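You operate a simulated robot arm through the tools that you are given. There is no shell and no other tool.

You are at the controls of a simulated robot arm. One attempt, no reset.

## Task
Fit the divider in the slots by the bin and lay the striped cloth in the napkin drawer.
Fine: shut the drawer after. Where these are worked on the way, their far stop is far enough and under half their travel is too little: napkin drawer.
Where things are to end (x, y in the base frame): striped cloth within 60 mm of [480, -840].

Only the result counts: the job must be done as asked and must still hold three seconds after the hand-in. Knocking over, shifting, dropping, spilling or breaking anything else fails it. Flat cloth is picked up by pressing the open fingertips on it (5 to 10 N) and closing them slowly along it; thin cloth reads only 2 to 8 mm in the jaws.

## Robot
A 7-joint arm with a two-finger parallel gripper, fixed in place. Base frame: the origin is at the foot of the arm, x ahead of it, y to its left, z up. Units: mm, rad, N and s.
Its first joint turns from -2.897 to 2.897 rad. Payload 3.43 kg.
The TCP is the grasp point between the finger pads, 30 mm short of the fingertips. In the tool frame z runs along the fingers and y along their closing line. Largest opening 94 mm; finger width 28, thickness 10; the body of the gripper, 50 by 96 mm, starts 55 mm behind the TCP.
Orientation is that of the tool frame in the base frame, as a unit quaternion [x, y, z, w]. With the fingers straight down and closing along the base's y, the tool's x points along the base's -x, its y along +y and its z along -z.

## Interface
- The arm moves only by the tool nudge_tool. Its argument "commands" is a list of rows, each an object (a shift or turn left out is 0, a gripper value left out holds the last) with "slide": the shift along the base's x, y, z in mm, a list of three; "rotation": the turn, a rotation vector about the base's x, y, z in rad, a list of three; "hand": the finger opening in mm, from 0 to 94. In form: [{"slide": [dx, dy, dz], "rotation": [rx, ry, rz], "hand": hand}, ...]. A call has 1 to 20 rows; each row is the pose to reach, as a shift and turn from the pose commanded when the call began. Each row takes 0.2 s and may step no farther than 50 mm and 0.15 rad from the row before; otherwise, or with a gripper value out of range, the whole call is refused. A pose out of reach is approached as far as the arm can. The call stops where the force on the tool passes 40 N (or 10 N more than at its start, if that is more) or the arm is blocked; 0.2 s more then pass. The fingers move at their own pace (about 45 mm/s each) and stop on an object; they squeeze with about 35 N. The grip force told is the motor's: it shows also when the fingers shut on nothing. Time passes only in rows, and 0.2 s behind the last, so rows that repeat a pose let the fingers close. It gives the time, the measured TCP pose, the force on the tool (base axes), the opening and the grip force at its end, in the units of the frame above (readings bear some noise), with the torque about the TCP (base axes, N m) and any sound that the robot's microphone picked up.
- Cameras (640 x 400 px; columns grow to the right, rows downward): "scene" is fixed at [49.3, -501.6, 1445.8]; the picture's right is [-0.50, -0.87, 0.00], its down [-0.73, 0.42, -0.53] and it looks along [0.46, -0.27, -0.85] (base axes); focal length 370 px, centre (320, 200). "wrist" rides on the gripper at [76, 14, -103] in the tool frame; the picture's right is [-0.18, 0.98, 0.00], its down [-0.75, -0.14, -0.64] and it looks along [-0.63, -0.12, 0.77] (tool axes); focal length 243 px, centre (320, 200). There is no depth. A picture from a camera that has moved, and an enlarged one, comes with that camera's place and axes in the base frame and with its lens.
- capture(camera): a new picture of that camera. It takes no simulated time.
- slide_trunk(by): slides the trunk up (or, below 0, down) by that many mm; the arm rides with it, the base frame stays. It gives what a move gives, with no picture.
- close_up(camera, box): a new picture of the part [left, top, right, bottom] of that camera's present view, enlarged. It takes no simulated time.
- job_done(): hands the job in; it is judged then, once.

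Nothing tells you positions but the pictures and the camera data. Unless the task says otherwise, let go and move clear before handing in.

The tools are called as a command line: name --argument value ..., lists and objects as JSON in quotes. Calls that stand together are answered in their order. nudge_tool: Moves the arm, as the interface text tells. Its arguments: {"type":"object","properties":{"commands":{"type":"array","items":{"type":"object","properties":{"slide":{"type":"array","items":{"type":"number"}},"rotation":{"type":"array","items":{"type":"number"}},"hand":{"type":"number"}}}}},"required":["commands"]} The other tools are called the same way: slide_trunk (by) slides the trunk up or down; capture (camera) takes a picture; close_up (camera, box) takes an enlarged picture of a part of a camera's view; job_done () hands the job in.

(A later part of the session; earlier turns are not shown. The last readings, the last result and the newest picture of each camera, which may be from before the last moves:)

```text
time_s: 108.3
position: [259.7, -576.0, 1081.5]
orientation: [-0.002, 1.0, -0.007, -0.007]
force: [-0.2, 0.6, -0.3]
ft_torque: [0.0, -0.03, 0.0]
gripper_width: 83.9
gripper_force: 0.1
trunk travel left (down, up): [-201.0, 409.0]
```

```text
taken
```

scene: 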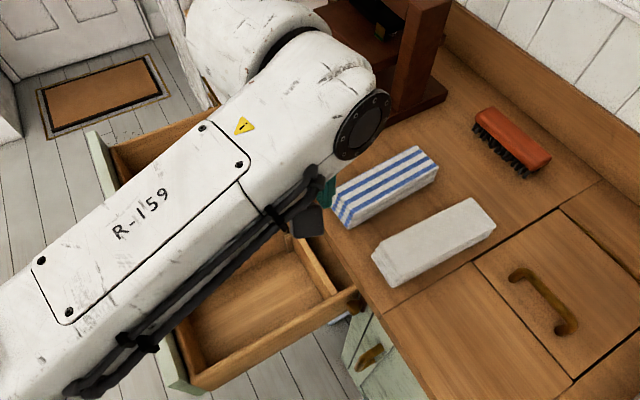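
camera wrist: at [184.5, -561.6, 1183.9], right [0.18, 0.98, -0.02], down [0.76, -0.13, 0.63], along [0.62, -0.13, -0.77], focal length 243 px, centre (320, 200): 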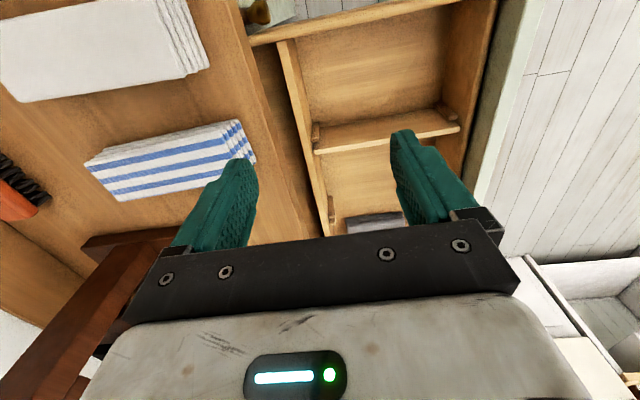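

nudge_tool --commands '[{"slide": [-5, 0, 0], "rotation": [0, 0, -0.14]}, {"slide": [-10, 0, 0], "rotation": [0, 0, -0.28]}, {"slide": [-15, 0, 0], "rotation": [0, 0, -0.42]}, {"slide": [-20, 0, 0], "rotation": [0, 0, -0.56]}, {"slide": [-25, 0, 0], "rotation": [0, 0, -0.7]}, {"slide": [-30, 0, 0], "rotation": [0, 0, -0.84]}, {"slide": [-35, 0, 0], "rotation": [0, 0, -0.98]}, {"slide": [-40, 0, 0], "rotation": [0, 0, -1.12]}, {"slide": [-40, 0, 0], "rotation": [0, 0, -1.26]}, {"slide": [-40, 0, 0], "rotation": [0, 0, -1.4]}, {"slide": [-40, 0, 0], "rotation": [0, 0, -1.5]}, {"slide": [-40, 0, 0], "rotation": [0, 0, -1.57]}]'

capture --camera "wrist"

capture --camera "scene"

```text
time_s: 110.9
position: [202.3, -611.6, 1081.4]
orientation: [0.705, 0.709, 0.009, -0.011]
force: [0.6, 0.2, -0.3]
ft_torque: [-0.01, -0.03, -0.03]
gripper_width: 84.0
gripper_force: 0.0
out of reach, approached as far as the arm can: row 10, 11, 12
trunk travel left (down, up): [-201.0, 409.0]
```

```text
taken
camera wrist: at [216.2, -537.8, 1185.9], right [0.98, -0.18, -0.01], down [-0.13, -0.77, 0.62], along [-0.12, -0.61, -0.78], focal length 243 px, centre (320, 200)
```

wrist: 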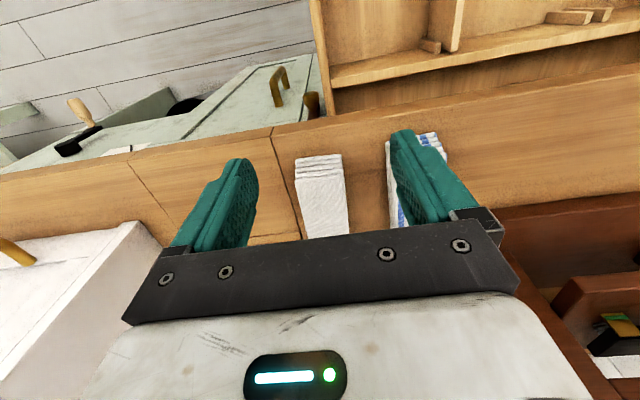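

```text
taken
```

scene: 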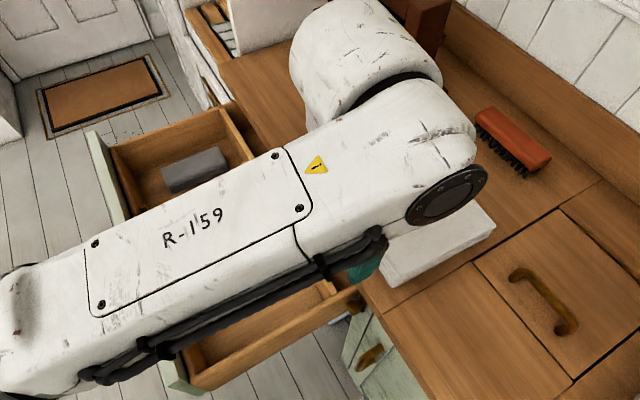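

nudge_tool --commands '[{"slide": [17, -28, 0]}, {"slide": [34, -56, 0]}, {"slide": [51, -84, 0]}, {"slide": [68, -112, 0]}, {"slide": [85, -140, 0]}, {"slide": [102, -167, 0]}]'

capture --camera "wrist"

capture --camera "scene"

```text
time_s: 112.3
position: [279.2, -649.3, 1057.4]
orientation: [0.704, 0.71, 0.0, -0.011]
force: [0.6, -0.4, 1.2]
ft_torque: [-0.02, -0.01, -0.02]
gripper_width: 83.9
gripper_force: 0.1
out of reach, approached as far as the arm can: row 1, 2, 3, 4, 5, 6
trunk travel left (down, up): [-201.0, 409.0]
```

```text
taken
camera wrist: at [294.9, -575.4, 1160.7], right [0.98, -0.18, -0.02], down [-0.13, -0.76, 0.63], along [-0.12, -0.62, -0.77], focal length 243 px, centre (320, 200)
```

wrist: 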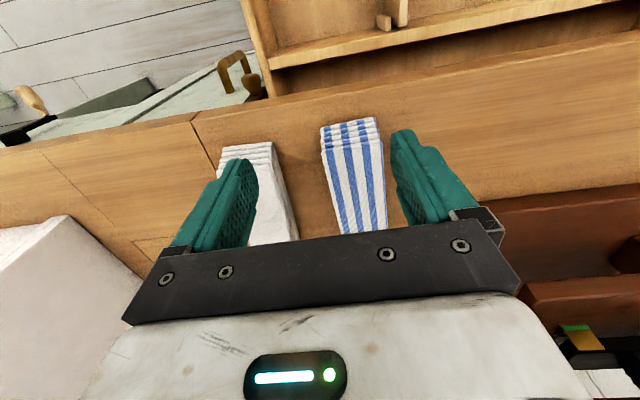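

```text
taken
```

scene: 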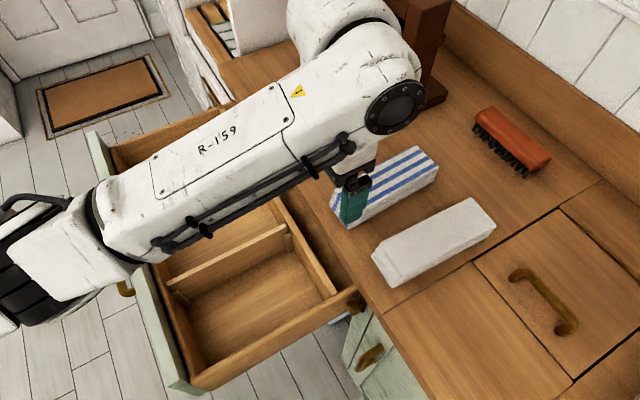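

The reach is limited with the trunk this low. I'll raise the trunk and let the arm extend downward and outward instead.

slide_trunk --by 150

nudge_tool --commands '[{"slide": [4, -20, -25]}, {"slide": [8, -40, -50]}, {"slide": [12, -60, -75]}, {"slide": [16, -80, -100]}, {"slide": [20, -100, -125]}, {"slide": [24, -120, -150]}, {"slide": [26, -130, -160]}]'

capture --camera "wrist"

capture --camera "scene"

```text
time_s: 114.1
position: [278.5, -649.6, 1207.5]
orientation: [0.705, 0.709, 0.0, -0.01]
force: [0.1, 0.4, -0.4]
ft_torque: [-0.01, -0.04, -0.03]
gripper_width: 84.1
gripper_force: 0.0
trunk travel left (down, up): [-351.0, 259.0]
```

```text
time_s: 115.7
position: [300.1, -691.8, 1059.5]
orientation: [0.704, 0.71, 0.0, -0.01]
force: [-0.1, 0.5, -0.4]
ft_torque: [0.0, -0.01, 0.0]
gripper_width: 84.2
gripper_force: 0.1
out of reach, approached as far as the arm can: row 1, 2, 3, 4, 5, 6, 7
trunk travel left (down, up): [-351.0, 259.0]
```

```text
taken
camera wrist: at [315.5, -616.7, 1164.1], right [0.98, -0.18, -0.02], down [-0.13, -0.76, 0.63], along [-0.12, -0.62, -0.77], focal length 243 px, centre (320, 200)
```

wrist: 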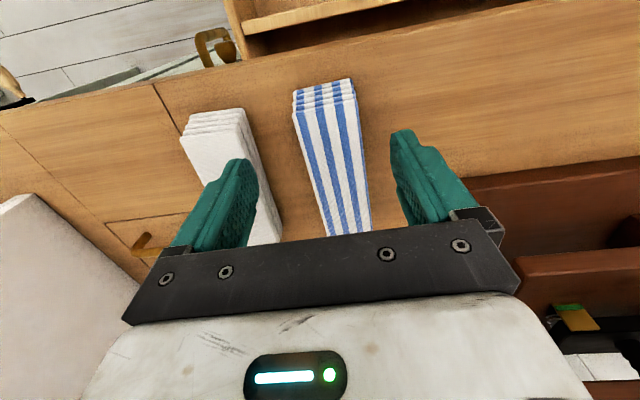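

```text
taken
```

scene: 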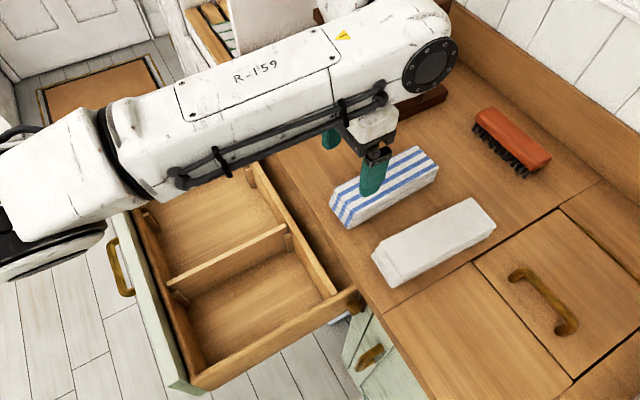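

slide_trunk --by 150

nudge_tool --commands '[{"slide": [0, -15, -30]}, {"slide": [1, -30, -60]}, {"slide": [2, -45, -90]}, {"slide": [3, -60, -120]}, {"slide": [4, -75, -150]}, {"slide": [5, -85, -160]}]'

capture --camera "wrist"

capture --camera "scene"

```text
time_s: 117.4
position: [300.5, -691.1, 1210.0]
orientation: [0.704, 0.71, 0.0, -0.01]
force: [0.1, 1.1, 0.2]
ft_torque: [-0.02, 0.0, 0.0]
gripper_width: 83.9
gripper_force: 0.0
trunk travel left (down, up): [-501.0, 109.0]
```

```text
time_s: 118.8
position: [290.3, -698.7, 1069.3]
orientation: [0.704, 0.71, -0.001, -0.013]
force: [-0.3, -0.1, 0.2]
ft_torque: [-0.02, 0.02, 0.01]
gripper_width: 83.8
gripper_force: 0.0
out of reach, approached as far as the arm can: row 1, 2, 3, 4, 5, 6
trunk travel left (down, up): [-501.0, 109.0]
```

```text
taken
camera wrist: at [305.3, -623.2, 1172.9], right [0.98, -0.17, -0.02], down [-0.12, -0.77, 0.63], along [-0.12, -0.62, -0.77], focal length 243 px, centre (320, 200)
```

wrist: 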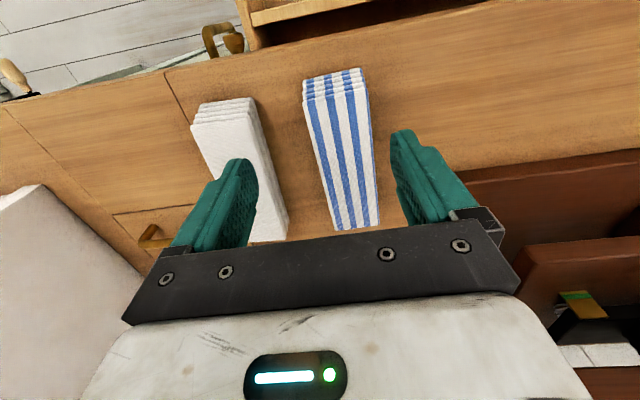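

```text
taken
```

scene: 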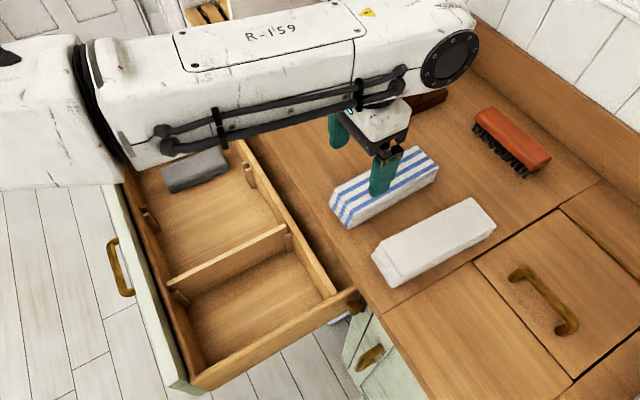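

The limit here looks like the last joint's yaw limit. At yaw +90° the limit was probably trunk height instead, so I'll swing back to +90° with the trunk staying high.

nudge_tool --commands '[{"slide": [0, 20, 10], "rotation": [0, 0, 0.1]}, {"slide": [0, 40, 20], "rotation": [0, 0, 0.24]}, {"slide": [0, 60, 30], "rotation": [0, 0, 0.38]}, {"slide": [0, 80, 40], "rotation": [0, 0, 0.53]}, {"slide": [0, 90, 50], "rotation": [0, 0, 0.68]}, {"slide": [0, 90, 50], "rotation": [0, 0, 0.83]}, {"slide": [0, 90, 50], "rotation": [0, 0, 0.98]}, {"slide": [0, 90, 50], "rotation": [0, 0, 1.13]}, {"slide": [0, 90, 50], "rotation": [0, 0, 1.28]}, {"slide": [0, 90, 50], "rotation": [0, 0, 1.43]}, {"slide": [0, 90, 50], "rotation": [0, 0, 1.57]}]'

nudge_tool --commands '[{"rotation": [0, 0, 0.14]}, {"rotation": [0, 0, 0.28]}, {"rotation": [0, 0, 0.42]}, {"rotation": [0, 0, 0.56]}, {"rotation": [0, 0, 0.7]}, {"rotation": [0, 0, 0.84]}, {"rotation": [0, 0, 0.98]}, {"rotation": [0, 0, 1.12]}, {"rotation": [0, 0, 1.26]}, {"rotation": [0, 0, 1.4]}, {"rotation": [0, 0, 1.5]}, {"rotation": [0, 0, 1.57]}]'

capture --camera "scene"

capture --camera "wrist"

```text
time_s: 121.2
position: [290.9, -608.4, 1118.8]
orientation: [-0.005, 1.0, -0.006, -0.007]
force: [0.6, -0.5, -0.6]
ft_torque: [0.01, -0.05, -0.01]
gripper_width: 84.0
gripper_force: 0.1
out of reach, approached as far as the arm can: row 1
trunk travel left (down, up): [-501.0, 109.0]
```

```text
time_s: 123.8
position: [289.4, -609.0, 1118.8]
orientation: [0.71, -0.704, 0.011, -0.001]
force: [0.5, -0.4, -0.5]
ft_torque: [0.0, 0.02, -0.02]
gripper_width: 83.9
gripper_force: 0.1
trunk travel left (down, up): [-501.0, 109.0]
```

```text
taken
```

scene: 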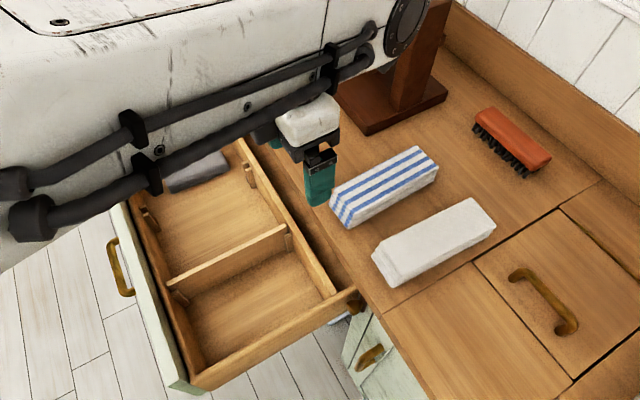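

```text
taken
camera wrist: at [274.9, -683.6, 1223.6], right [-0.98, 0.18, -0.02], down [0.13, 0.76, 0.63], along [0.12, 0.62, -0.77], focal length 243 px, centre (320, 200)
```

wrist: 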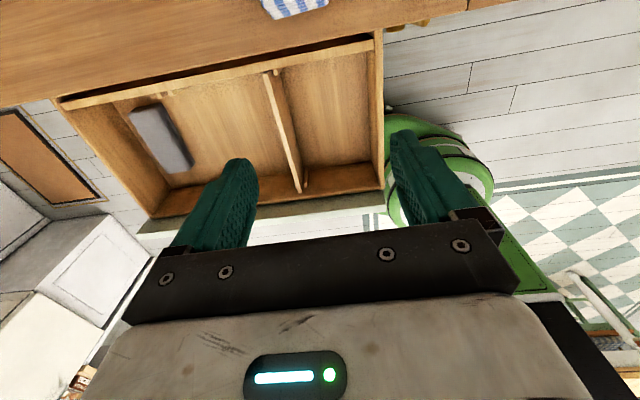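

nudge_tool --commands '[{"slide": [3, -30, -5]}, {"slide": [6, -60, -10]}, {"slide": [9, -90, -15]}, {"slide": [12, -120, -20]}, {"slide": [14, -150, -30]}, {"slide": [16, -170, -40]}]'

capture --camera "scene"

capture --camera "wrist"

```text
time_s: 125.2
position: [303.4, -706.0, 1099.8]
orientation: [0.709, -0.705, 0.009, 0.0]
force: [-0.6, 0.6, -0.3]
ft_torque: [-0.01, 0.0, 0.0]
gripper_width: 83.9
gripper_force: 0.0
out of reach, approached as far as the arm can: row 4, 5, 6
trunk travel left (down, up): [-501.0, 109.0]
```

```text
taken
```

scene: 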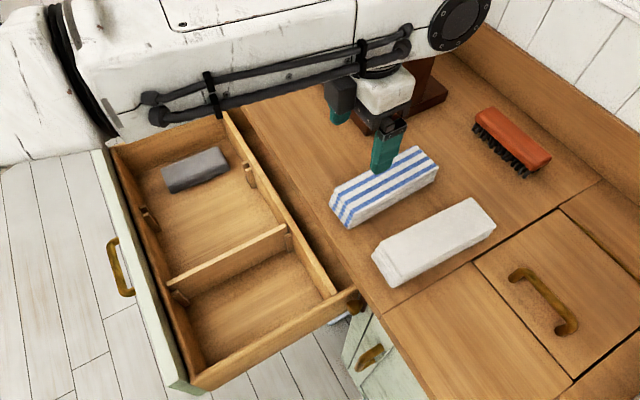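

```text
taken
camera wrist: at [287.6, -780.1, 1203.0], right [-0.98, 0.18, -0.02], down [0.13, 0.76, 0.63], along [0.12, 0.62, -0.77], focal length 243 px, centre (320, 200)
```

wrist: 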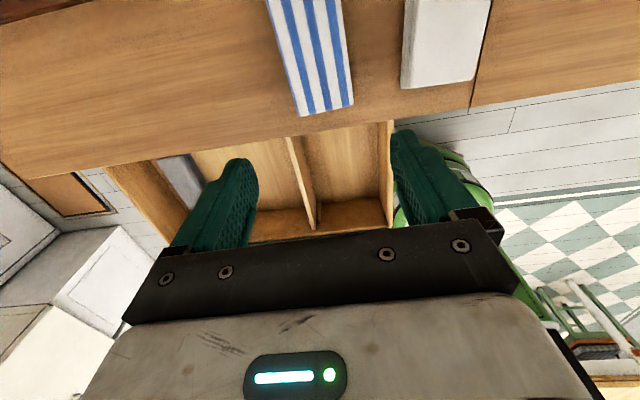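

nudge_tool --commands '[{"slide": [0, -5, -30]}, {"slide": [0, -15, -60]}, {"slide": [0, -30, -80]}, {"slide": [0, -45, -90]}, {"slide": [0, -60, -90]}, {"slide": [0, -74, -90]}]'

capture --camera "scene"

```text
time_s: 126.6
position: [302.2, -702.9, 1030.2]
orientation: [0.71, -0.704, 0.01, 0.0]
force: [0.6, 0.0, -0.1]
ft_torque: [-0.01, 0.01, 0.0]
gripper_width: 84.1
gripper_force: 0.1
out of reach, approached as far as the arm can: row 1, 2, 3, 4, 5, 6
trunk travel left (down, up): [-501.0, 109.0]
```

```text
taken
```

scene: 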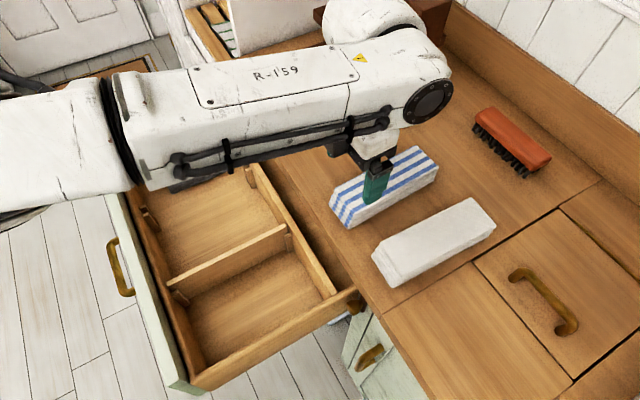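

I'll test whether the limit depends on yaw, by rotating back part way and trying the same extension (still well above the cloth).

nudge_tool --commands '[{"slide": [0, 0, 10], "rotation": [0, 0, -0.14]}, {"slide": [0, 0, 20], "rotation": [0, 0, -0.28]}, {"slide": [0, 0, 30], "rotation": [0, 0, -0.42]}, {"slide": [0, -15, 30], "rotation": [0, 0, -0.56]}, {"slide": [0, -30, 30], "rotation": [0, 0, -0.7]}, {"slide": [0, -45, 30], "rotation": [0, 0, -0.84]}, {"slide": [0, -60, 30], "rotation": [0, 0, -0.98]}, {"slide": [0, -75, 30], "rotation": [0, 0, -1.12]}]'

capture --camera "scene"

```text
time_s: 128.4
position: [305.9, -703.8, 1060.0]
orientation: [-0.235, 0.972, -0.009, -0.005]
force: [0.8, -0.9, -0.5]
ft_torque: [0.02, -0.02, -0.01]
gripper_width: 83.8
gripper_force: 0.0
out of reach, approached as far as the arm can: row 4, 5, 6, 7, 8
trunk travel left (down, up): [-501.0, 109.0]
```

```text
taken
```

scene: 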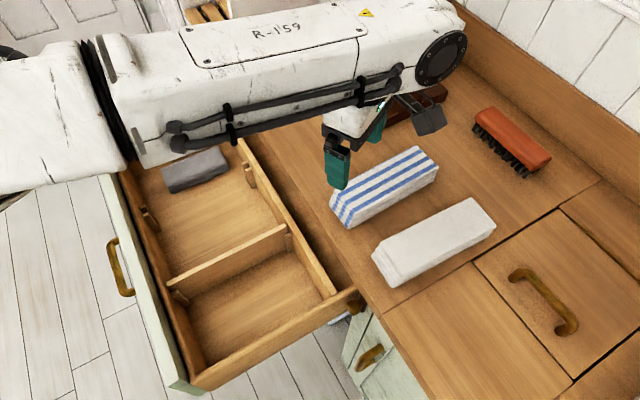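

The limit isn't yaw-related; the elbow has drifted sideways from pushing against the negative yaw limit. I'll move to free space and rotate the tool toward the positive yaw limit to swing the elbow back.

nudge_tool --commands '[{"slide": [5, 40, 15], "rotation": [0, 0, 0.14]}, {"slide": [10, 80, 30], "rotation": [0, 0, 0.28]}, {"slide": [15, 120, 45], "rotation": [0, 0, 0.42]}, {"slide": [20, 160, 60], "rotation": [0, 0, 0.56]}, {"slide": [20, 180, 75], "rotation": [0, 0, 0.7]}, {"slide": [20, 180, 90], "rotation": [0, 0, 0.84]}, {"slide": [20, 180, 90], "rotation": [0, 0, 0.98]}, {"slide": [20, 180, 90], "rotation": [0, 0, 1.12]}, {"slide": [20, 180, 90], "rotation": [0, 0, 1.26]}, {"slide": [20, 180, 90], "rotation": [0, 0, 1.4]}, {"slide": [20, 180, 90], "rotation": [0, 0, 1.54]}, {"slide": [20, 180, 90], "rotation": [0, 0, 1.68]}, {"slide": [20, 180, 90], "rotation": [0, 0, 1.82]}, {"slide": [20, 180, 90], "rotation": [0, 0, 1.96]}, {"slide": [20, 180, 90], "rotation": [0, 0, 2.1]}, {"slide": [20, 180, 90], "rotation": [0, 0, 2.24]}, {"slide": [20, 180, 90], "rotation": [0, 0, 2.38]}, {"slide": [20, 180, 90], "rotation": [0, 0, 2.52]}, {"slide": [20, 180, 90], "rotation": [0, 0, 2.66]}, {"slide": [20, 180, 90], "rotation": [0, 0, 2.8]}]'

capture --camera "scene"

```text
time_s: 132.6
position: [326.8, -525.8, 1148.1]
orientation: [0.998, 0.059, 0.006, -0.007]
force: [0.9, 0.4, -0.3]
ft_torque: [0.03, 0.0, 0.04]
gripper_width: 83.9
gripper_force: 0.1
trunk travel left (down, up): [-501.0, 109.0]
```

```text
taken
```

scene: 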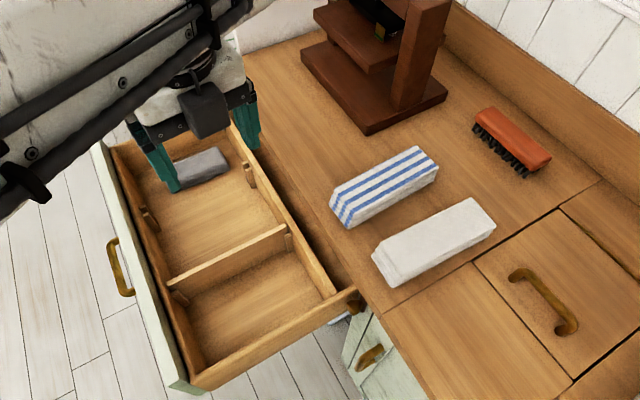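

nudge_tool --commands '[{"rotation": [0, 0, 0.14]}, {"rotation": [0, 0, 0.28]}, {"rotation": [0, 0, 0.42]}, {"rotation": [0, 0, 0.56]}, {"rotation": [0, 0, 0.7]}, {"rotation": [0, 0, 0.84]}, {"rotation": [0, 0, 0.98]}, {"rotation": [0, 0, 1.12]}]'

capture --camera "scene"

```text
time_s: 134.4
position: [326.6, -524.4, 1148.0]
orientation: [0.814, 0.581, 0.002, -0.01]
force: [0.1, 0.2, -0.2]
ft_torque: [-0.02, -0.02, 0.0]
gripper_width: 83.9
gripper_force: 0.0
trunk travel left (down, up): [-501.0, 109.0]
```

```text
taken
```

scene: 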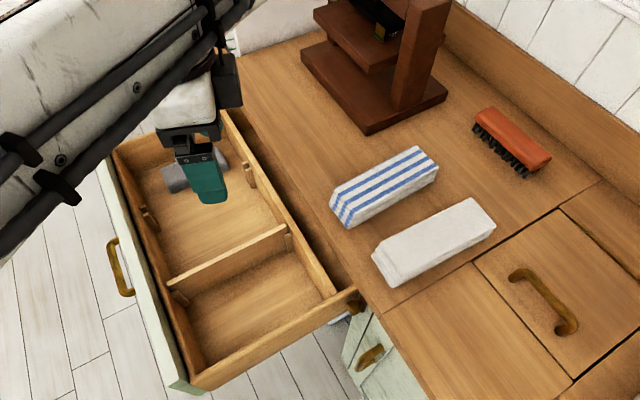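

nudge_tool --commands '[{"rotation": [0, 0, 0.14]}, {"rotation": [0, 0, 0.28]}, {"rotation": [0, 0, 0.42]}, {"rotation": [0, 0, 0.56]}, {"rotation": [0, 0, 0.7]}, {"rotation": [0, 0, 0.84]}, {"rotation": [0, 0, 0.98]}, {"rotation": [0, 0, 1.12]}]'

capture --camera "scene"

```text
time_s: 136.2
position: [314.0, -510.9, 1146.6]
orientation: [0.477, 0.879, -0.003, -0.009]
force: [-0.5, -0.5, 0.0]
ft_torque: [-0.01, -0.01, -0.01]
gripper_width: 84.1
gripper_force: 0.1
out of reach, approached as far as the arm can: row 7, 8
trunk travel left (down, up): [-501.0, 109.0]
```

```text
taken
```

scene: 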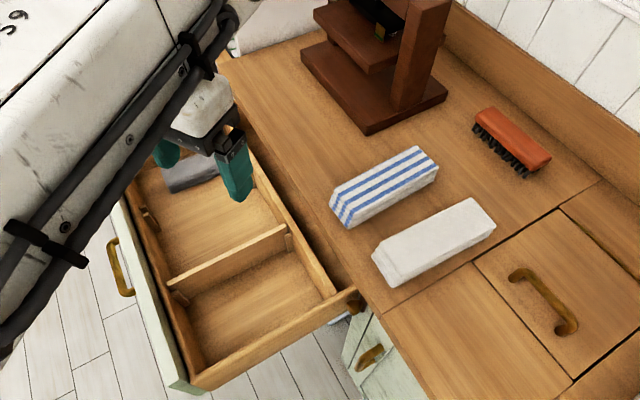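

nudge_tool --commands '[{"rotation": [0, 0, 0.14]}, {"rotation": [0, 0, 0.28]}, {"rotation": [0, 0, 0.42]}, {"rotation": [0, 0, 0.56]}]'

capture --camera "scene"

```text
time_s: 137.2
position: [322.1, -503.1, 1103.4]
orientation: [0.415, 0.907, -0.074, -0.026]
force: [-0.4, 0.1, -0.4]
ft_torque: [-0.01, 0.0, 0.01]
gripper_width: 84.0
gripper_force: 0.1
out of reach, approached as far as the arm can: row 1, 2, 3, 4
trunk travel left (down, up): [-501.0, 109.0]
```

```text
taken
```

scene: 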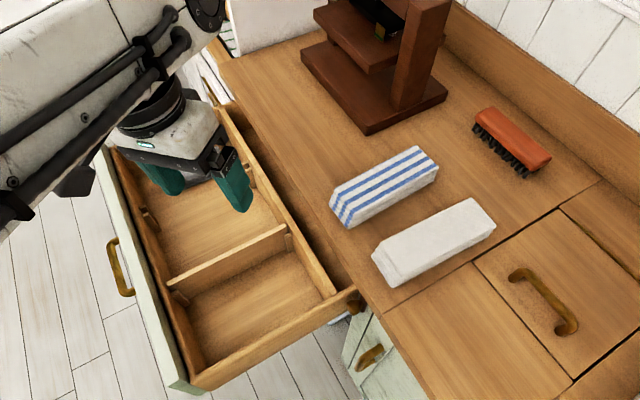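

nudge_tool --commands '[{"slide": [0, -5, 20], "rotation": [0.057, -0.055, 0]}, {"slide": [0, -10, 40], "rotation": [0.113, -0.109, 0]}]'

nudge_tool --commands '[{"rotation": [0, 0, -0.14]}, {"rotation": [0, 0, -0.28]}, {"rotation": [0, 0, -0.42]}, {"rotation": [0, 0, -0.56]}, {"rotation": [0, 0, -0.71]}, {"slide": [-3, -40, -10], "rotation": [0, 0, -0.71]}, {"slide": [-6, -80, -20], "rotation": [0, 0, -0.71]}, {"slide": [-9, -120, -30], "rotation": [0, 0, -0.71]}, {"slide": [-12, -160, -40], "rotation": [0, 0, -0.71]}, {"slide": [-15, -200, -50], "rotation": [0, 0, -0.71]}, {"slide": [-17, -240, -60], "rotation": [0, 0, -0.71]}, {"slide": [-17, -265, -60], "rotation": [0, 0, -0.71]}]'

capture --camera "scene"

capture --camera "wrist"

```text
time_s: 137.8
position: [321.3, -502.8, 1103.9]
orientation: [0.414, 0.907, -0.074, -0.027]
force: [0.4, -0.6, 0.3]
ft_torque: [-0.03, -0.04, -0.01]
gripper_width: 83.9
gripper_force: 0.1
out of reach, approached as far as the arm can: row 1, 2
trunk travel left (down, up): [-501.0, 109.0]
```

```text
time_s: 140.4
position: [310.5, -694.2, 1052.4]
orientation: [0.704, 0.706, -0.061, -0.05]
force: [-0.1, 0.2, -0.1]
ft_torque: [0.02, 0.05, 0.0]
gripper_width: 84.0
gripper_force: 0.0
out of reach, approached as far as the arm can: row 10, 11, 12
trunk travel left (down, up): [-501.0, 109.0]
```

```text
taken
```

scene: 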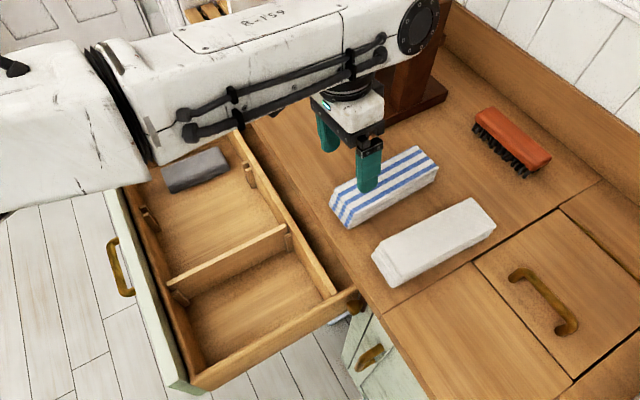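

```text
taken
camera wrist: at [340.3, -615.8, 1150.1], right [0.97, -0.18, -0.15], down [-0.04, -0.74, 0.67], along [-0.23, -0.64, -0.73], focal length 243 px, centre (320, 200)
```

wrist: 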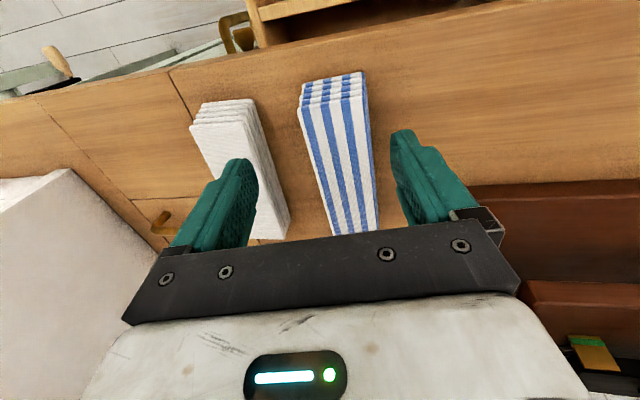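

The vertical tool reaches only about 768 mm radius in this posture. Tilting the tool outward about the x axis keeps the jaws closing along x and extends the reach, so I'll level the side lean and tilt outward.

nudge_tool --commands '[{"slide": [-5, 30, 20], "rotation": [0, -0.08, 0]}, {"slide": [-5, 50, 30], "rotation": [-0.05, -0.157, 0]}, {"slide": [-5, 50, 30], "rotation": [-0.18, -0.157, 0]}, {"slide": [-5, 50, 30], "rotation": [-0.31, -0.157, 0]}, {"slide": [-5, 50, 30], "rotation": [-0.42, -0.157, 0]}]'

capture --camera "wrist"

capture --camera "scene"

```text
time_s: 141.6
position: [307.9, -644.1, 1083.2]
orientation: [0.702, 0.679, -0.152, 0.153]
force: [0.0, 0.0, 0.2]
ft_torque: [-0.01, 0.02, 0.0]
gripper_width: 84.2
gripper_force: 0.0
trunk travel left (down, up): [-501.0, 109.0]
```

```text
taken
camera wrist: at [326.3, -530.9, 1144.3], right [0.98, -0.2, 0.09], down [-0.16, -0.41, 0.9], along [-0.14, -0.89, -0.43], focal length 243 px, centre (320, 200)
```

wrist: 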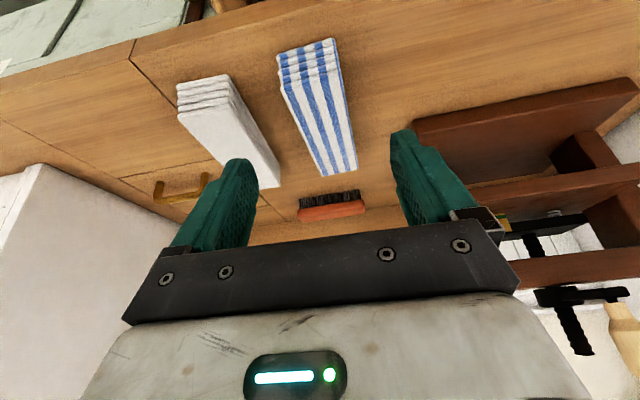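

```text
taken
```

scene: 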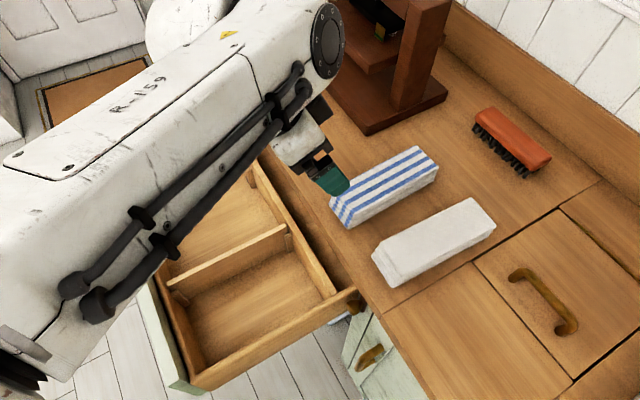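

The cloth measures x 276–336, y -868 to -690 with its top at z≈940, and both cameras agree. I'll move over it with the tilted tool.

nudge_tool --commands '[{"slide": [0, -30, -10], "hand": 84}, {"slide": [-1, -60, -20], "hand": 84}, {"slide": [-1, -90, -30], "hand": 84}, {"slide": [-2, -120, -50], "hand": 84}]'

capture --camera "wrist"

capture --camera "scene"

```text
time_s: 142.6
position: [308.9, -762.7, 1032.4]
orientation: [0.702, 0.679, -0.151, 0.153]
force: [-0.2, 0.0, -0.6]
ft_torque: [0.04, -0.03, 0.0]
gripper_width: 84.0
gripper_force: 0.2
trunk travel left (down, up): [-501.0, 109.0]
```

```text
taken
camera wrist: at [325.3, -651.1, 1093.9], right [0.98, -0.2, 0.09], down [-0.16, -0.41, 0.9], along [-0.14, -0.89, -0.43], focal length 243 px, centre (320, 200)
```

wrist: 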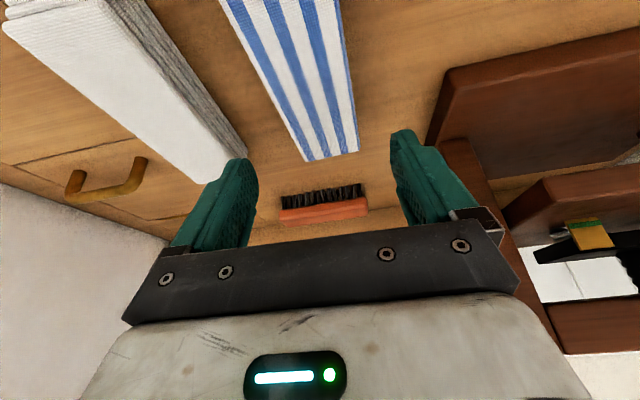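

```text
taken
```

scene: 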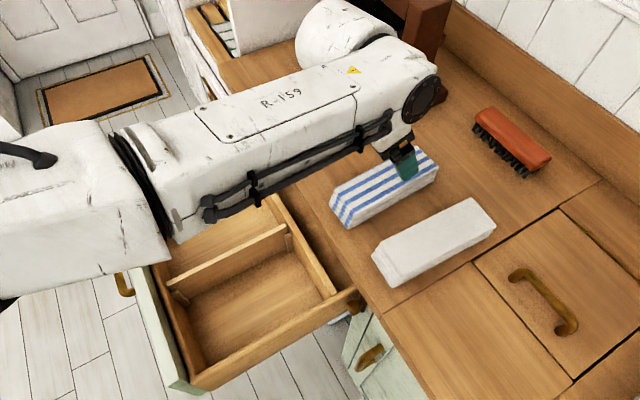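

nudge_tool --commands '[{"slide": [-3, -3, -25], "hand": 84}, {"slide": [-3, -5, -50], "hand": 84}, {"slide": [-3, -5, -65], "hand": 84}, {"slide": [-3, -5, -74], "hand": 84}]'

capture --camera "wrist"

close_up --camera "scene" --box '[300, 100, 500, 280]'

```text
time_s: 143.6
position: [306.3, -759.5, 967.6]
orientation: [0.702, 0.679, -0.153, 0.153]
force: [-0.5, -0.2, 0.0]
ft_torque: [0.01, -0.03, -0.02]
gripper_width: 83.9
gripper_force: 0.0
out of reach, approached as far as the arm can: row 2, 3, 4
trunk travel left (down, up): [-501.0, 109.0]
```

```text
taken
camera wrist: at [323.8, -649.0, 1027.7], right [0.98, -0.2, 0.09], down [-0.16, -0.41, 0.9], along [-0.14, -0.89, -0.43], focal length 243 px, centre (320, 200)
```

wrist: 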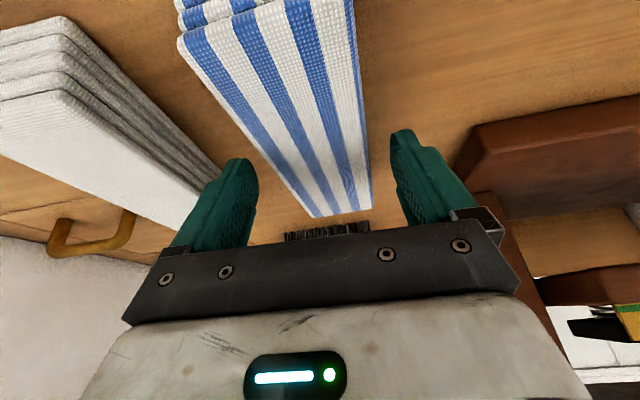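

```text
2.22 times, centred on (400, 190) of scene
camera zoom: at [49.3, -501.6, 1445.8], right [-0.5, -0.87, 0.0], down [-0.73, 0.42, -0.53], along [0.46, -0.27, -0.85], focal length 821 px, centre (142, 222)
```

zoom: 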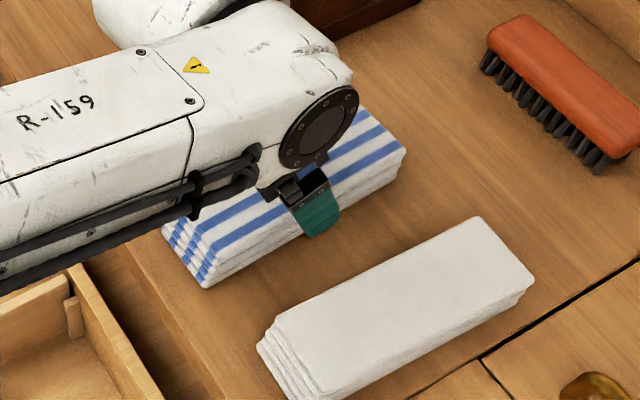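

The fingers straddle the cloth with its top at the fingertips. I'll shift x by -4 mm and use the trunk to go the last 22 mm down.

nudge_tool --commands '[{"slide": [-4, 0, 0], "hand": 88}]'

slide_trunk --by -14

slide_trunk --by -8

capture --camera "wrist"

close_up --camera "scene" --box '[340, 120, 460, 230]'

```text
time_s: 144.0
position: [301.4, -761.2, 966.3]
orientation: [0.702, 0.679, -0.152, 0.153]
force: [0.7, -0.2, 0.6]
ft_torque: [0.02, -0.06, -0.01]
gripper_width: 88.3
gripper_force: 0.1
trunk travel left (down, up): [-501.0, 109.0]
```

```text
time_s: 144.6
position: [301.3, -758.7, 952.8]
orientation: [0.702, 0.678, -0.153, 0.153]
force: [-0.1, 0.2, -0.7]
ft_torque: [0.03, 0.02, 0.05]
gripper_width: 88.1
gripper_force: 0.2
trunk travel left (down, up): [-487.0, 123.0]
```

```text
time_s: 145.2
position: [302.7, -759.9, 944.1]
orientation: [0.702, 0.679, -0.152, 0.152]
force: [0.4, 0.5, 0.1]
ft_torque: [0.01, 0.01, 0.0]
gripper_width: 88.3
gripper_force: 0.2
trunk travel left (down, up): [-479.0, 131.0]
```

```text
taken
camera wrist: at [319.0, -647.6, 1005.6], right [0.98, -0.2, 0.09], down [-0.16, -0.41, 0.9], along [-0.14, -0.89, -0.43], focal length 243 px, centre (320, 200)
```

wrist: 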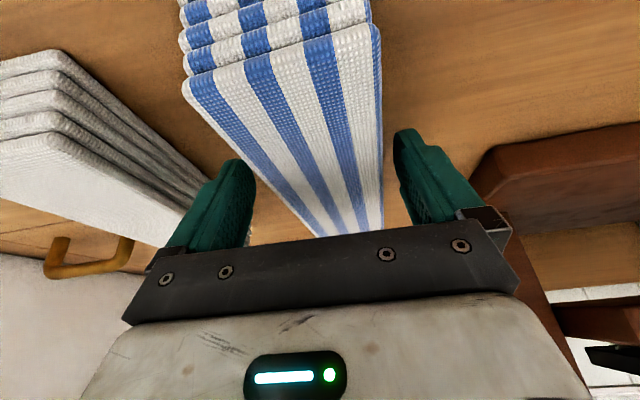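

```text
3.64 times, centred on (400, 175) of scene
camera zoom: at [49.3, -501.6, 1445.8], right [-0.5, -0.87, 0.0], down [-0.73, 0.42, -0.53], along [0.46, -0.27, -0.85], focal length 1344 px, centre (29, 291)
```

zoom: 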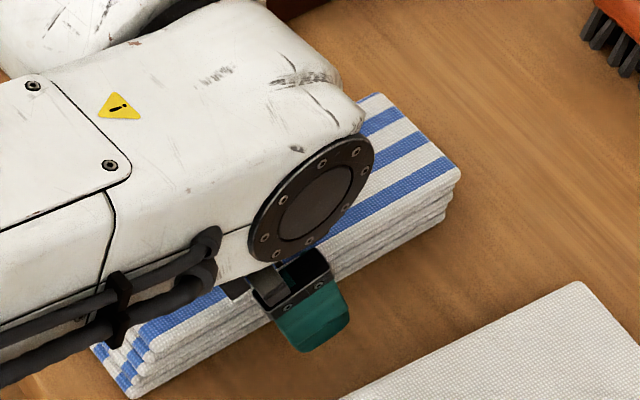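

slide_trunk --by -4

nudge_tool --commands '[{"hand": 75}, {"hand": 65}, {"hand": 55}, {"hand": 45}, {"hand": 40}, {"hand": 40}]'

capture --camera "wrist"

```text
time_s: 145.7
position: [301.3, -760.0, 940.8]
orientation: [0.702, 0.678, -0.153, 0.152]
force: [-0.4, 0.1, 1.1]
ft_torque: [-0.03, 0.0, 0.04]
gripper_width: 87.8
gripper_force: 0.1
trunk travel left (down, up): [-475.0, 135.0]
```

```text
time_s: 147.1
position: [300.7, -759.2, 941.1]
orientation: [0.701, 0.679, -0.152, 0.154]
force: [0.4, 0.0, 9.1]
ft_torque: [-0.04, -0.32, 0.16]
gripper_width: 65.8
gripper_force: 35.4
trunk travel left (down, up): [-475.0, 135.0]
```

```text
taken
camera wrist: at [319.0, -647.7, 1002.3], right [0.98, -0.2, 0.09], down [-0.16, -0.41, 0.9], along [-0.14, -0.89, -0.43], focal length 243 px, centre (320, 200)
```

wrist: 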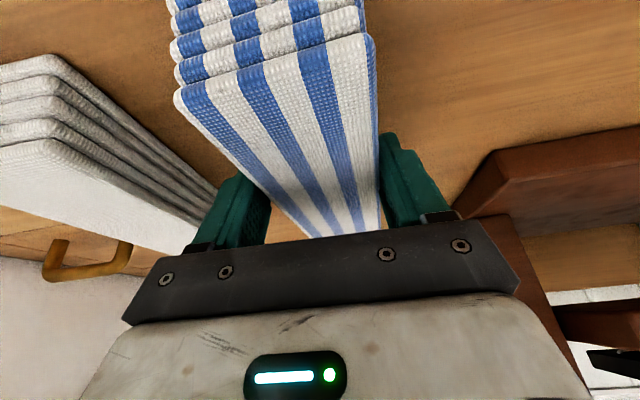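

The jaws hold the cloth at 66 mm. I'll lift a little and check that the whole cloth comes along.

nudge_tool --commands '[{"slide": [0, 0, 5], "hand": 40}, {"slide": [0, 0, 12], "hand": 40}, {"slide": [0, 0, 22], "hand": 40}, {"slide": [0, 0, 35], "hand": 40}]'

capture --camera "wrist"

capture --camera "scene"

```text
time_s: 148.1
position: [301.6, -760.8, 975.6]
orientation: [0.702, 0.679, -0.151, 0.153]
force: [0.0, -0.1, -1.4]
ft_torque: [0.05, 0.0, 0.01]
gripper_width: 65.7
gripper_force: 35.0
trunk travel left (down, up): [-475.0, 135.0]
```

```text
taken
camera wrist: at [319.0, -647.8, 1036.5], right [0.98, -0.2, 0.09], down [-0.16, -0.41, 0.9], along [-0.14, -0.89, -0.43], focal length 243 px, centre (320, 200)
```

wrist: 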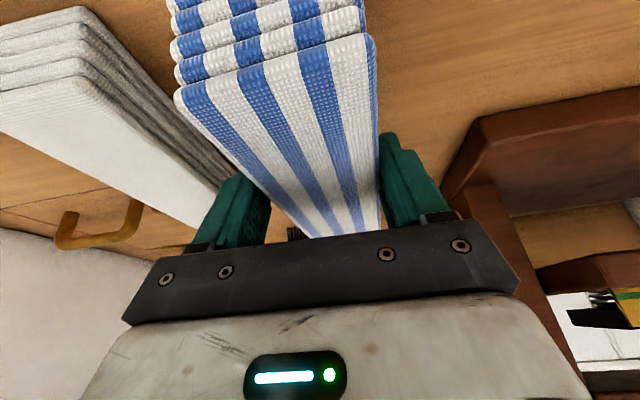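

```text
taken
```

scene: 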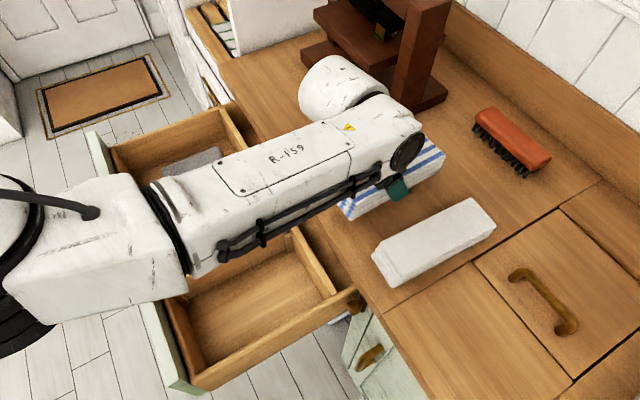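

The cloth lifts cleanly as one block. I'll raise it, bring it back over the floor/drawer side, then turn it so the tilted hand and its camera clear the drawer front when lowering.

nudge_tool --commands '[{"slide": [0, 8, 35], "hand": 40}, {"slide": [0, 20, 70], "hand": 40}, {"slide": [2, 50, 85], "hand": 40}, {"slide": [6, 85, 85], "hand": 40}, {"slide": [12, 125, 85], "hand": 40}, {"slide": [20, 165, 85], "hand": 40}]'

capture --camera "scene"

```text
time_s: 149.5
position: [321.0, -591.7, 1061.2]
orientation: [0.703, 0.678, -0.152, 0.153]
force: [0.8, 1.0, -1.0]
ft_torque: [0.01, 0.02, -0.04]
gripper_width: 65.6
gripper_force: 34.8
trunk travel left (down, up): [-475.0, 135.0]
```

```text
taken
```

scene: 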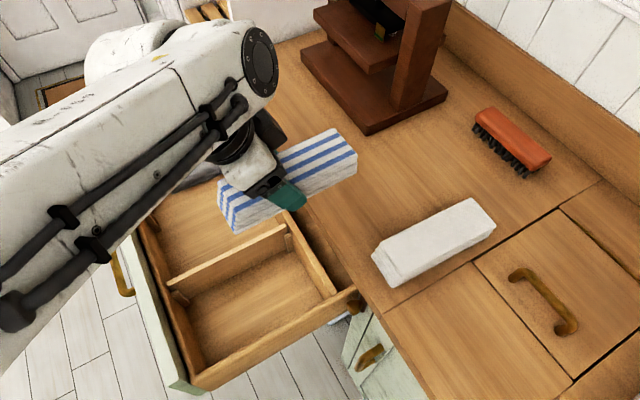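

nudge_tool --commands '[{"slide": [16, 10, 0], "rotation": [0, 0, -0.131], "hand": 40}, {"slide": [32, 20, 0], "rotation": [0, 0, -0.262], "hand": 40}, {"slide": [48, 30, 0], "rotation": [0, 0, -0.393], "hand": 40}, {"slide": [64, 40, 0], "rotation": [0, 0, -0.524], "hand": 40}, {"slide": [80, 50, 0], "rotation": [0, 0, -0.654], "hand": 40}, {"slide": [96, 60, 0], "rotation": [0, 0, -0.785], "hand": 40}, {"slide": [112, 68, 0], "rotation": [0, 0, -0.916], "hand": 40}, {"slide": [128, 76, 0], "rotation": [0, 0, -1.047], "hand": 40}, {"slide": [144, 82, 0], "rotation": [0, 0, -1.178], "hand": 40}, {"slide": [160, 88, 0], "rotation": [0, 0, -1.309], "hand": 40}, {"slide": [176, 92, 0], "rotation": [0, 0, -1.44], "hand": 40}, {"slide": [191, 94, 0], "rotation": [0, 0, -1.571], "hand": 40}]'

capture --camera "scene"

capture --camera "wrist"

```text
time_s: 152.1
position: [513.8, -499.7, 1061.6]
orientation: [0.976, -0.017, -0.216, 0.0]
force: [-0.3, 0.9, -0.7]
ft_torque: [0.0, -0.05, 0.03]
gripper_width: 65.4
gripper_force: 34.8
trunk travel left (down, up): [-475.0, 135.0]
```

```text
taken
```

scene: 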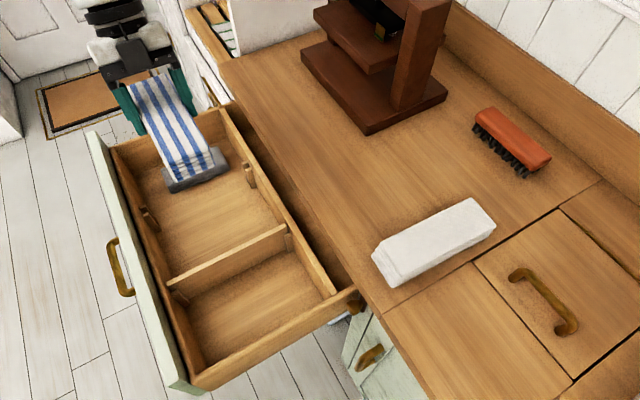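

```text
taken
camera wrist: at [625.5, -517.5, 1122.8], right [-0.2, -0.98, 0.09], down [-0.41, 0.16, 0.9], along [-0.89, 0.14, -0.43], focal length 243 px, centre (320, 200)
```

wrist: 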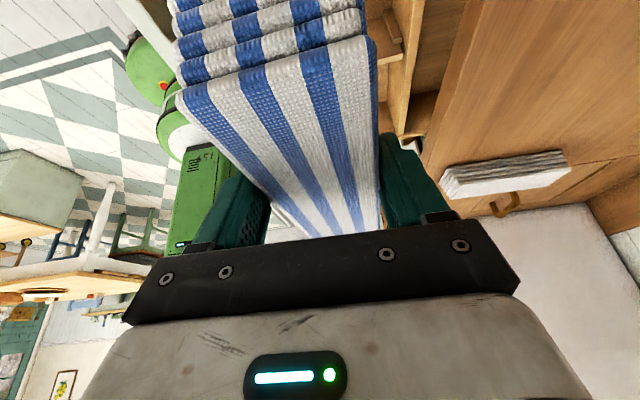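

The cloth is aligned with its long axis along x over the large compartment. I'll lower with the trunk to just above the drawer walls and check clearance.

slide_trunk --by -190

capture --camera "scene"

capture --camera "wrist"

```text
time_s: 154.2
position: [513.3, -499.9, 871.7]
orientation: [0.976, -0.017, -0.215, 0.0]
force: [0.5, 0.1, -0.8]
ft_torque: [0.01, -0.04, 0.0]
gripper_width: 65.4
gripper_force: 35.4
trunk travel left (down, up): [-285.0, 325.0]
```

```text
taken
```

scene: 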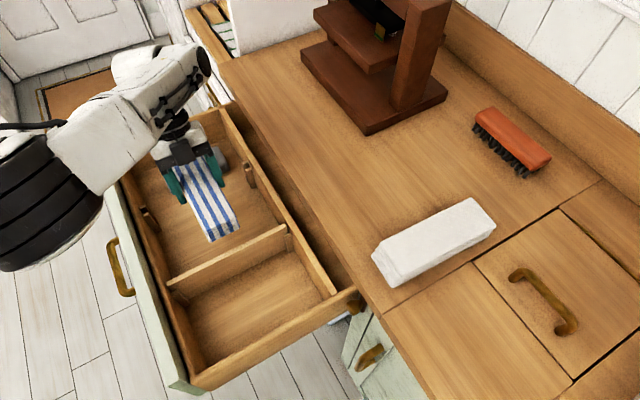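

```text
taken
camera wrist: at [625.3, -517.4, 932.9], right [-0.2, -0.98, 0.09], down [-0.41, 0.16, 0.9], along [-0.89, 0.14, -0.43], focal length 243 px, centre (320, 200)
```

wrist: 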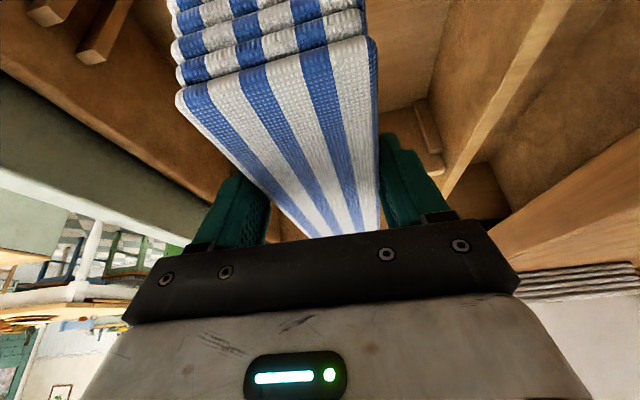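

slide_trunk --by -60

capture --camera "scene"

capture --camera "wrist"

```text
time_s: 155.2
position: [513.8, -499.5, 813.3]
orientation: [0.976, -0.016, -0.216, 0.0]
force: [0.0, 0.0, -1.7]
ft_torque: [-0.01, -0.01, -0.02]
gripper_width: 65.5
gripper_force: 35.4
trunk travel left (down, up): [-225.0, 385.0]
```

```text
taken
```

scene: 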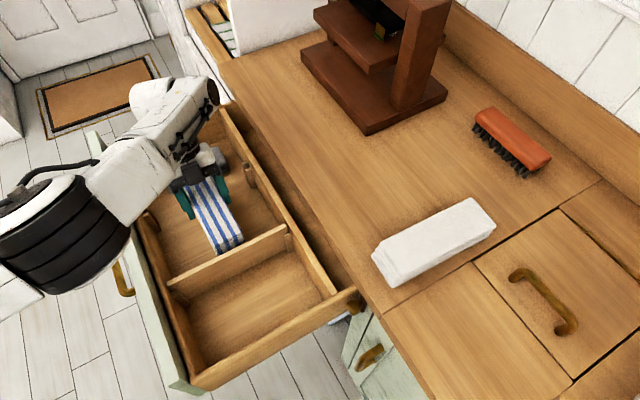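

```text
taken
camera wrist: at [625.3, -517.4, 872.8], right [-0.2, -0.98, 0.09], down [-0.41, 0.16, 0.9], along [-0.89, 0.14, -0.43], focal length 243 px, centre (320, 200)
```

wrist: 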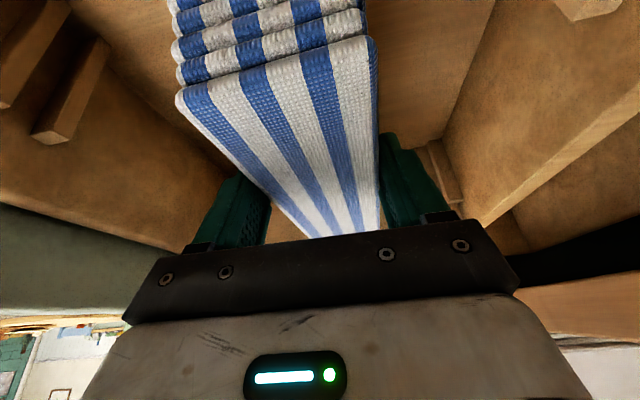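

I'll do the final lowering with the arm in small steps, watching for contact with the drawer floor.

nudge_tool --commands '[{"slide": [0, 0, -7], "hand": 40}, {"slide": [0, 0, -14], "hand": 40}, {"slide": [0, 0, -20], "hand": 40}]'

nudge_tool --commands '[{"slide": [0, 0, -4], "hand": 40}, {"slide": [0, 0, -8], "hand": 40}]'

capture --camera "scene"

```text
time_s: 156.0
position: [512.1, -500.0, 792.7]
orientation: [0.976, -0.016, -0.215, 0.0]
force: [0.7, -0.2, -1.2]
ft_torque: [0.0, -0.02, 0.04]
gripper_width: 65.4
gripper_force: 35.0
trunk travel left (down, up): [-225.0, 385.0]
```

```text
time_s: 156.6
position: [513.0, -500.0, 783.1]
orientation: [0.976, -0.016, -0.216, 0.0]
force: [-0.1, 0.3, -0.8]
ft_torque: [0.02, 0.01, 0.01]
gripper_width: 65.7
gripper_force: 35.0
trunk travel left (down, up): [-225.0, 385.0]
```

```text
taken
```

scene: 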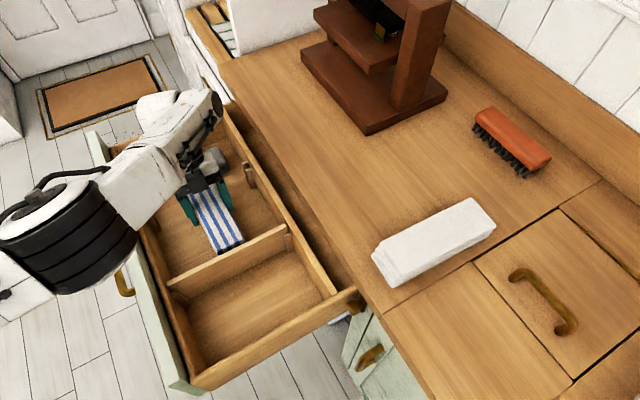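

nudge_tool --commands '[{"slide": [0, 0, -4], "hand": 40}, {"slide": [0, 0, -8], "hand": 40}]'

nudge_tool --commands '[{"slide": [0, 0, -3], "hand": 40}, {"slide": [0, 0, -6], "hand": 40}]'

close_up --camera "scene" --box '[100, 80, 320, 320]'

```text
time_s: 157.2
position: [513.7, -500.5, 775.3]
orientation: [0.976, -0.017, -0.216, 0.001]
force: [1.0, -0.1, -1.1]
ft_torque: [-0.02, -0.01, -0.01]
gripper_width: 65.5
gripper_force: 34.9
trunk travel left (down, up): [-225.0, 385.0]
```

```text
time_s: 157.8
position: [513.2, -500.8, 770.8]
orientation: [0.976, -0.016, -0.215, 0.0]
force: [0.0, -0.4, -0.8]
ft_torque: [-0.03, 0.01, 0.01]
gripper_width: 65.3
gripper_force: 34.4
trunk travel left (down, up): [-225.0, 385.0]
```

```text
1.67 times, centred on (210, 200) of scene
camera zoom: at [49.3, -501.6, 1445.8], right [-0.5, -0.87, 0.0], down [-0.73, 0.42, -0.53], along [0.46, -0.27, -0.85], focal length 616 px, centre (503, 200)
```

zoom: 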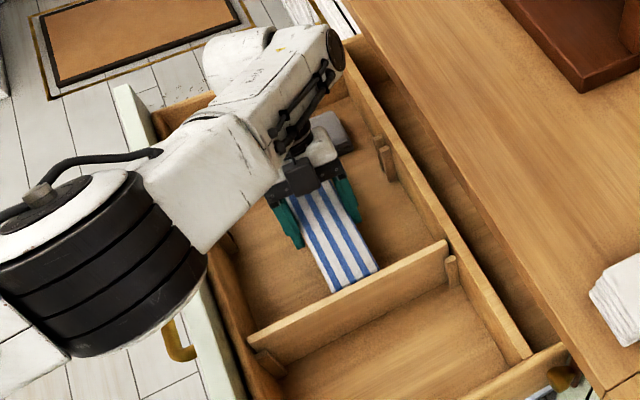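

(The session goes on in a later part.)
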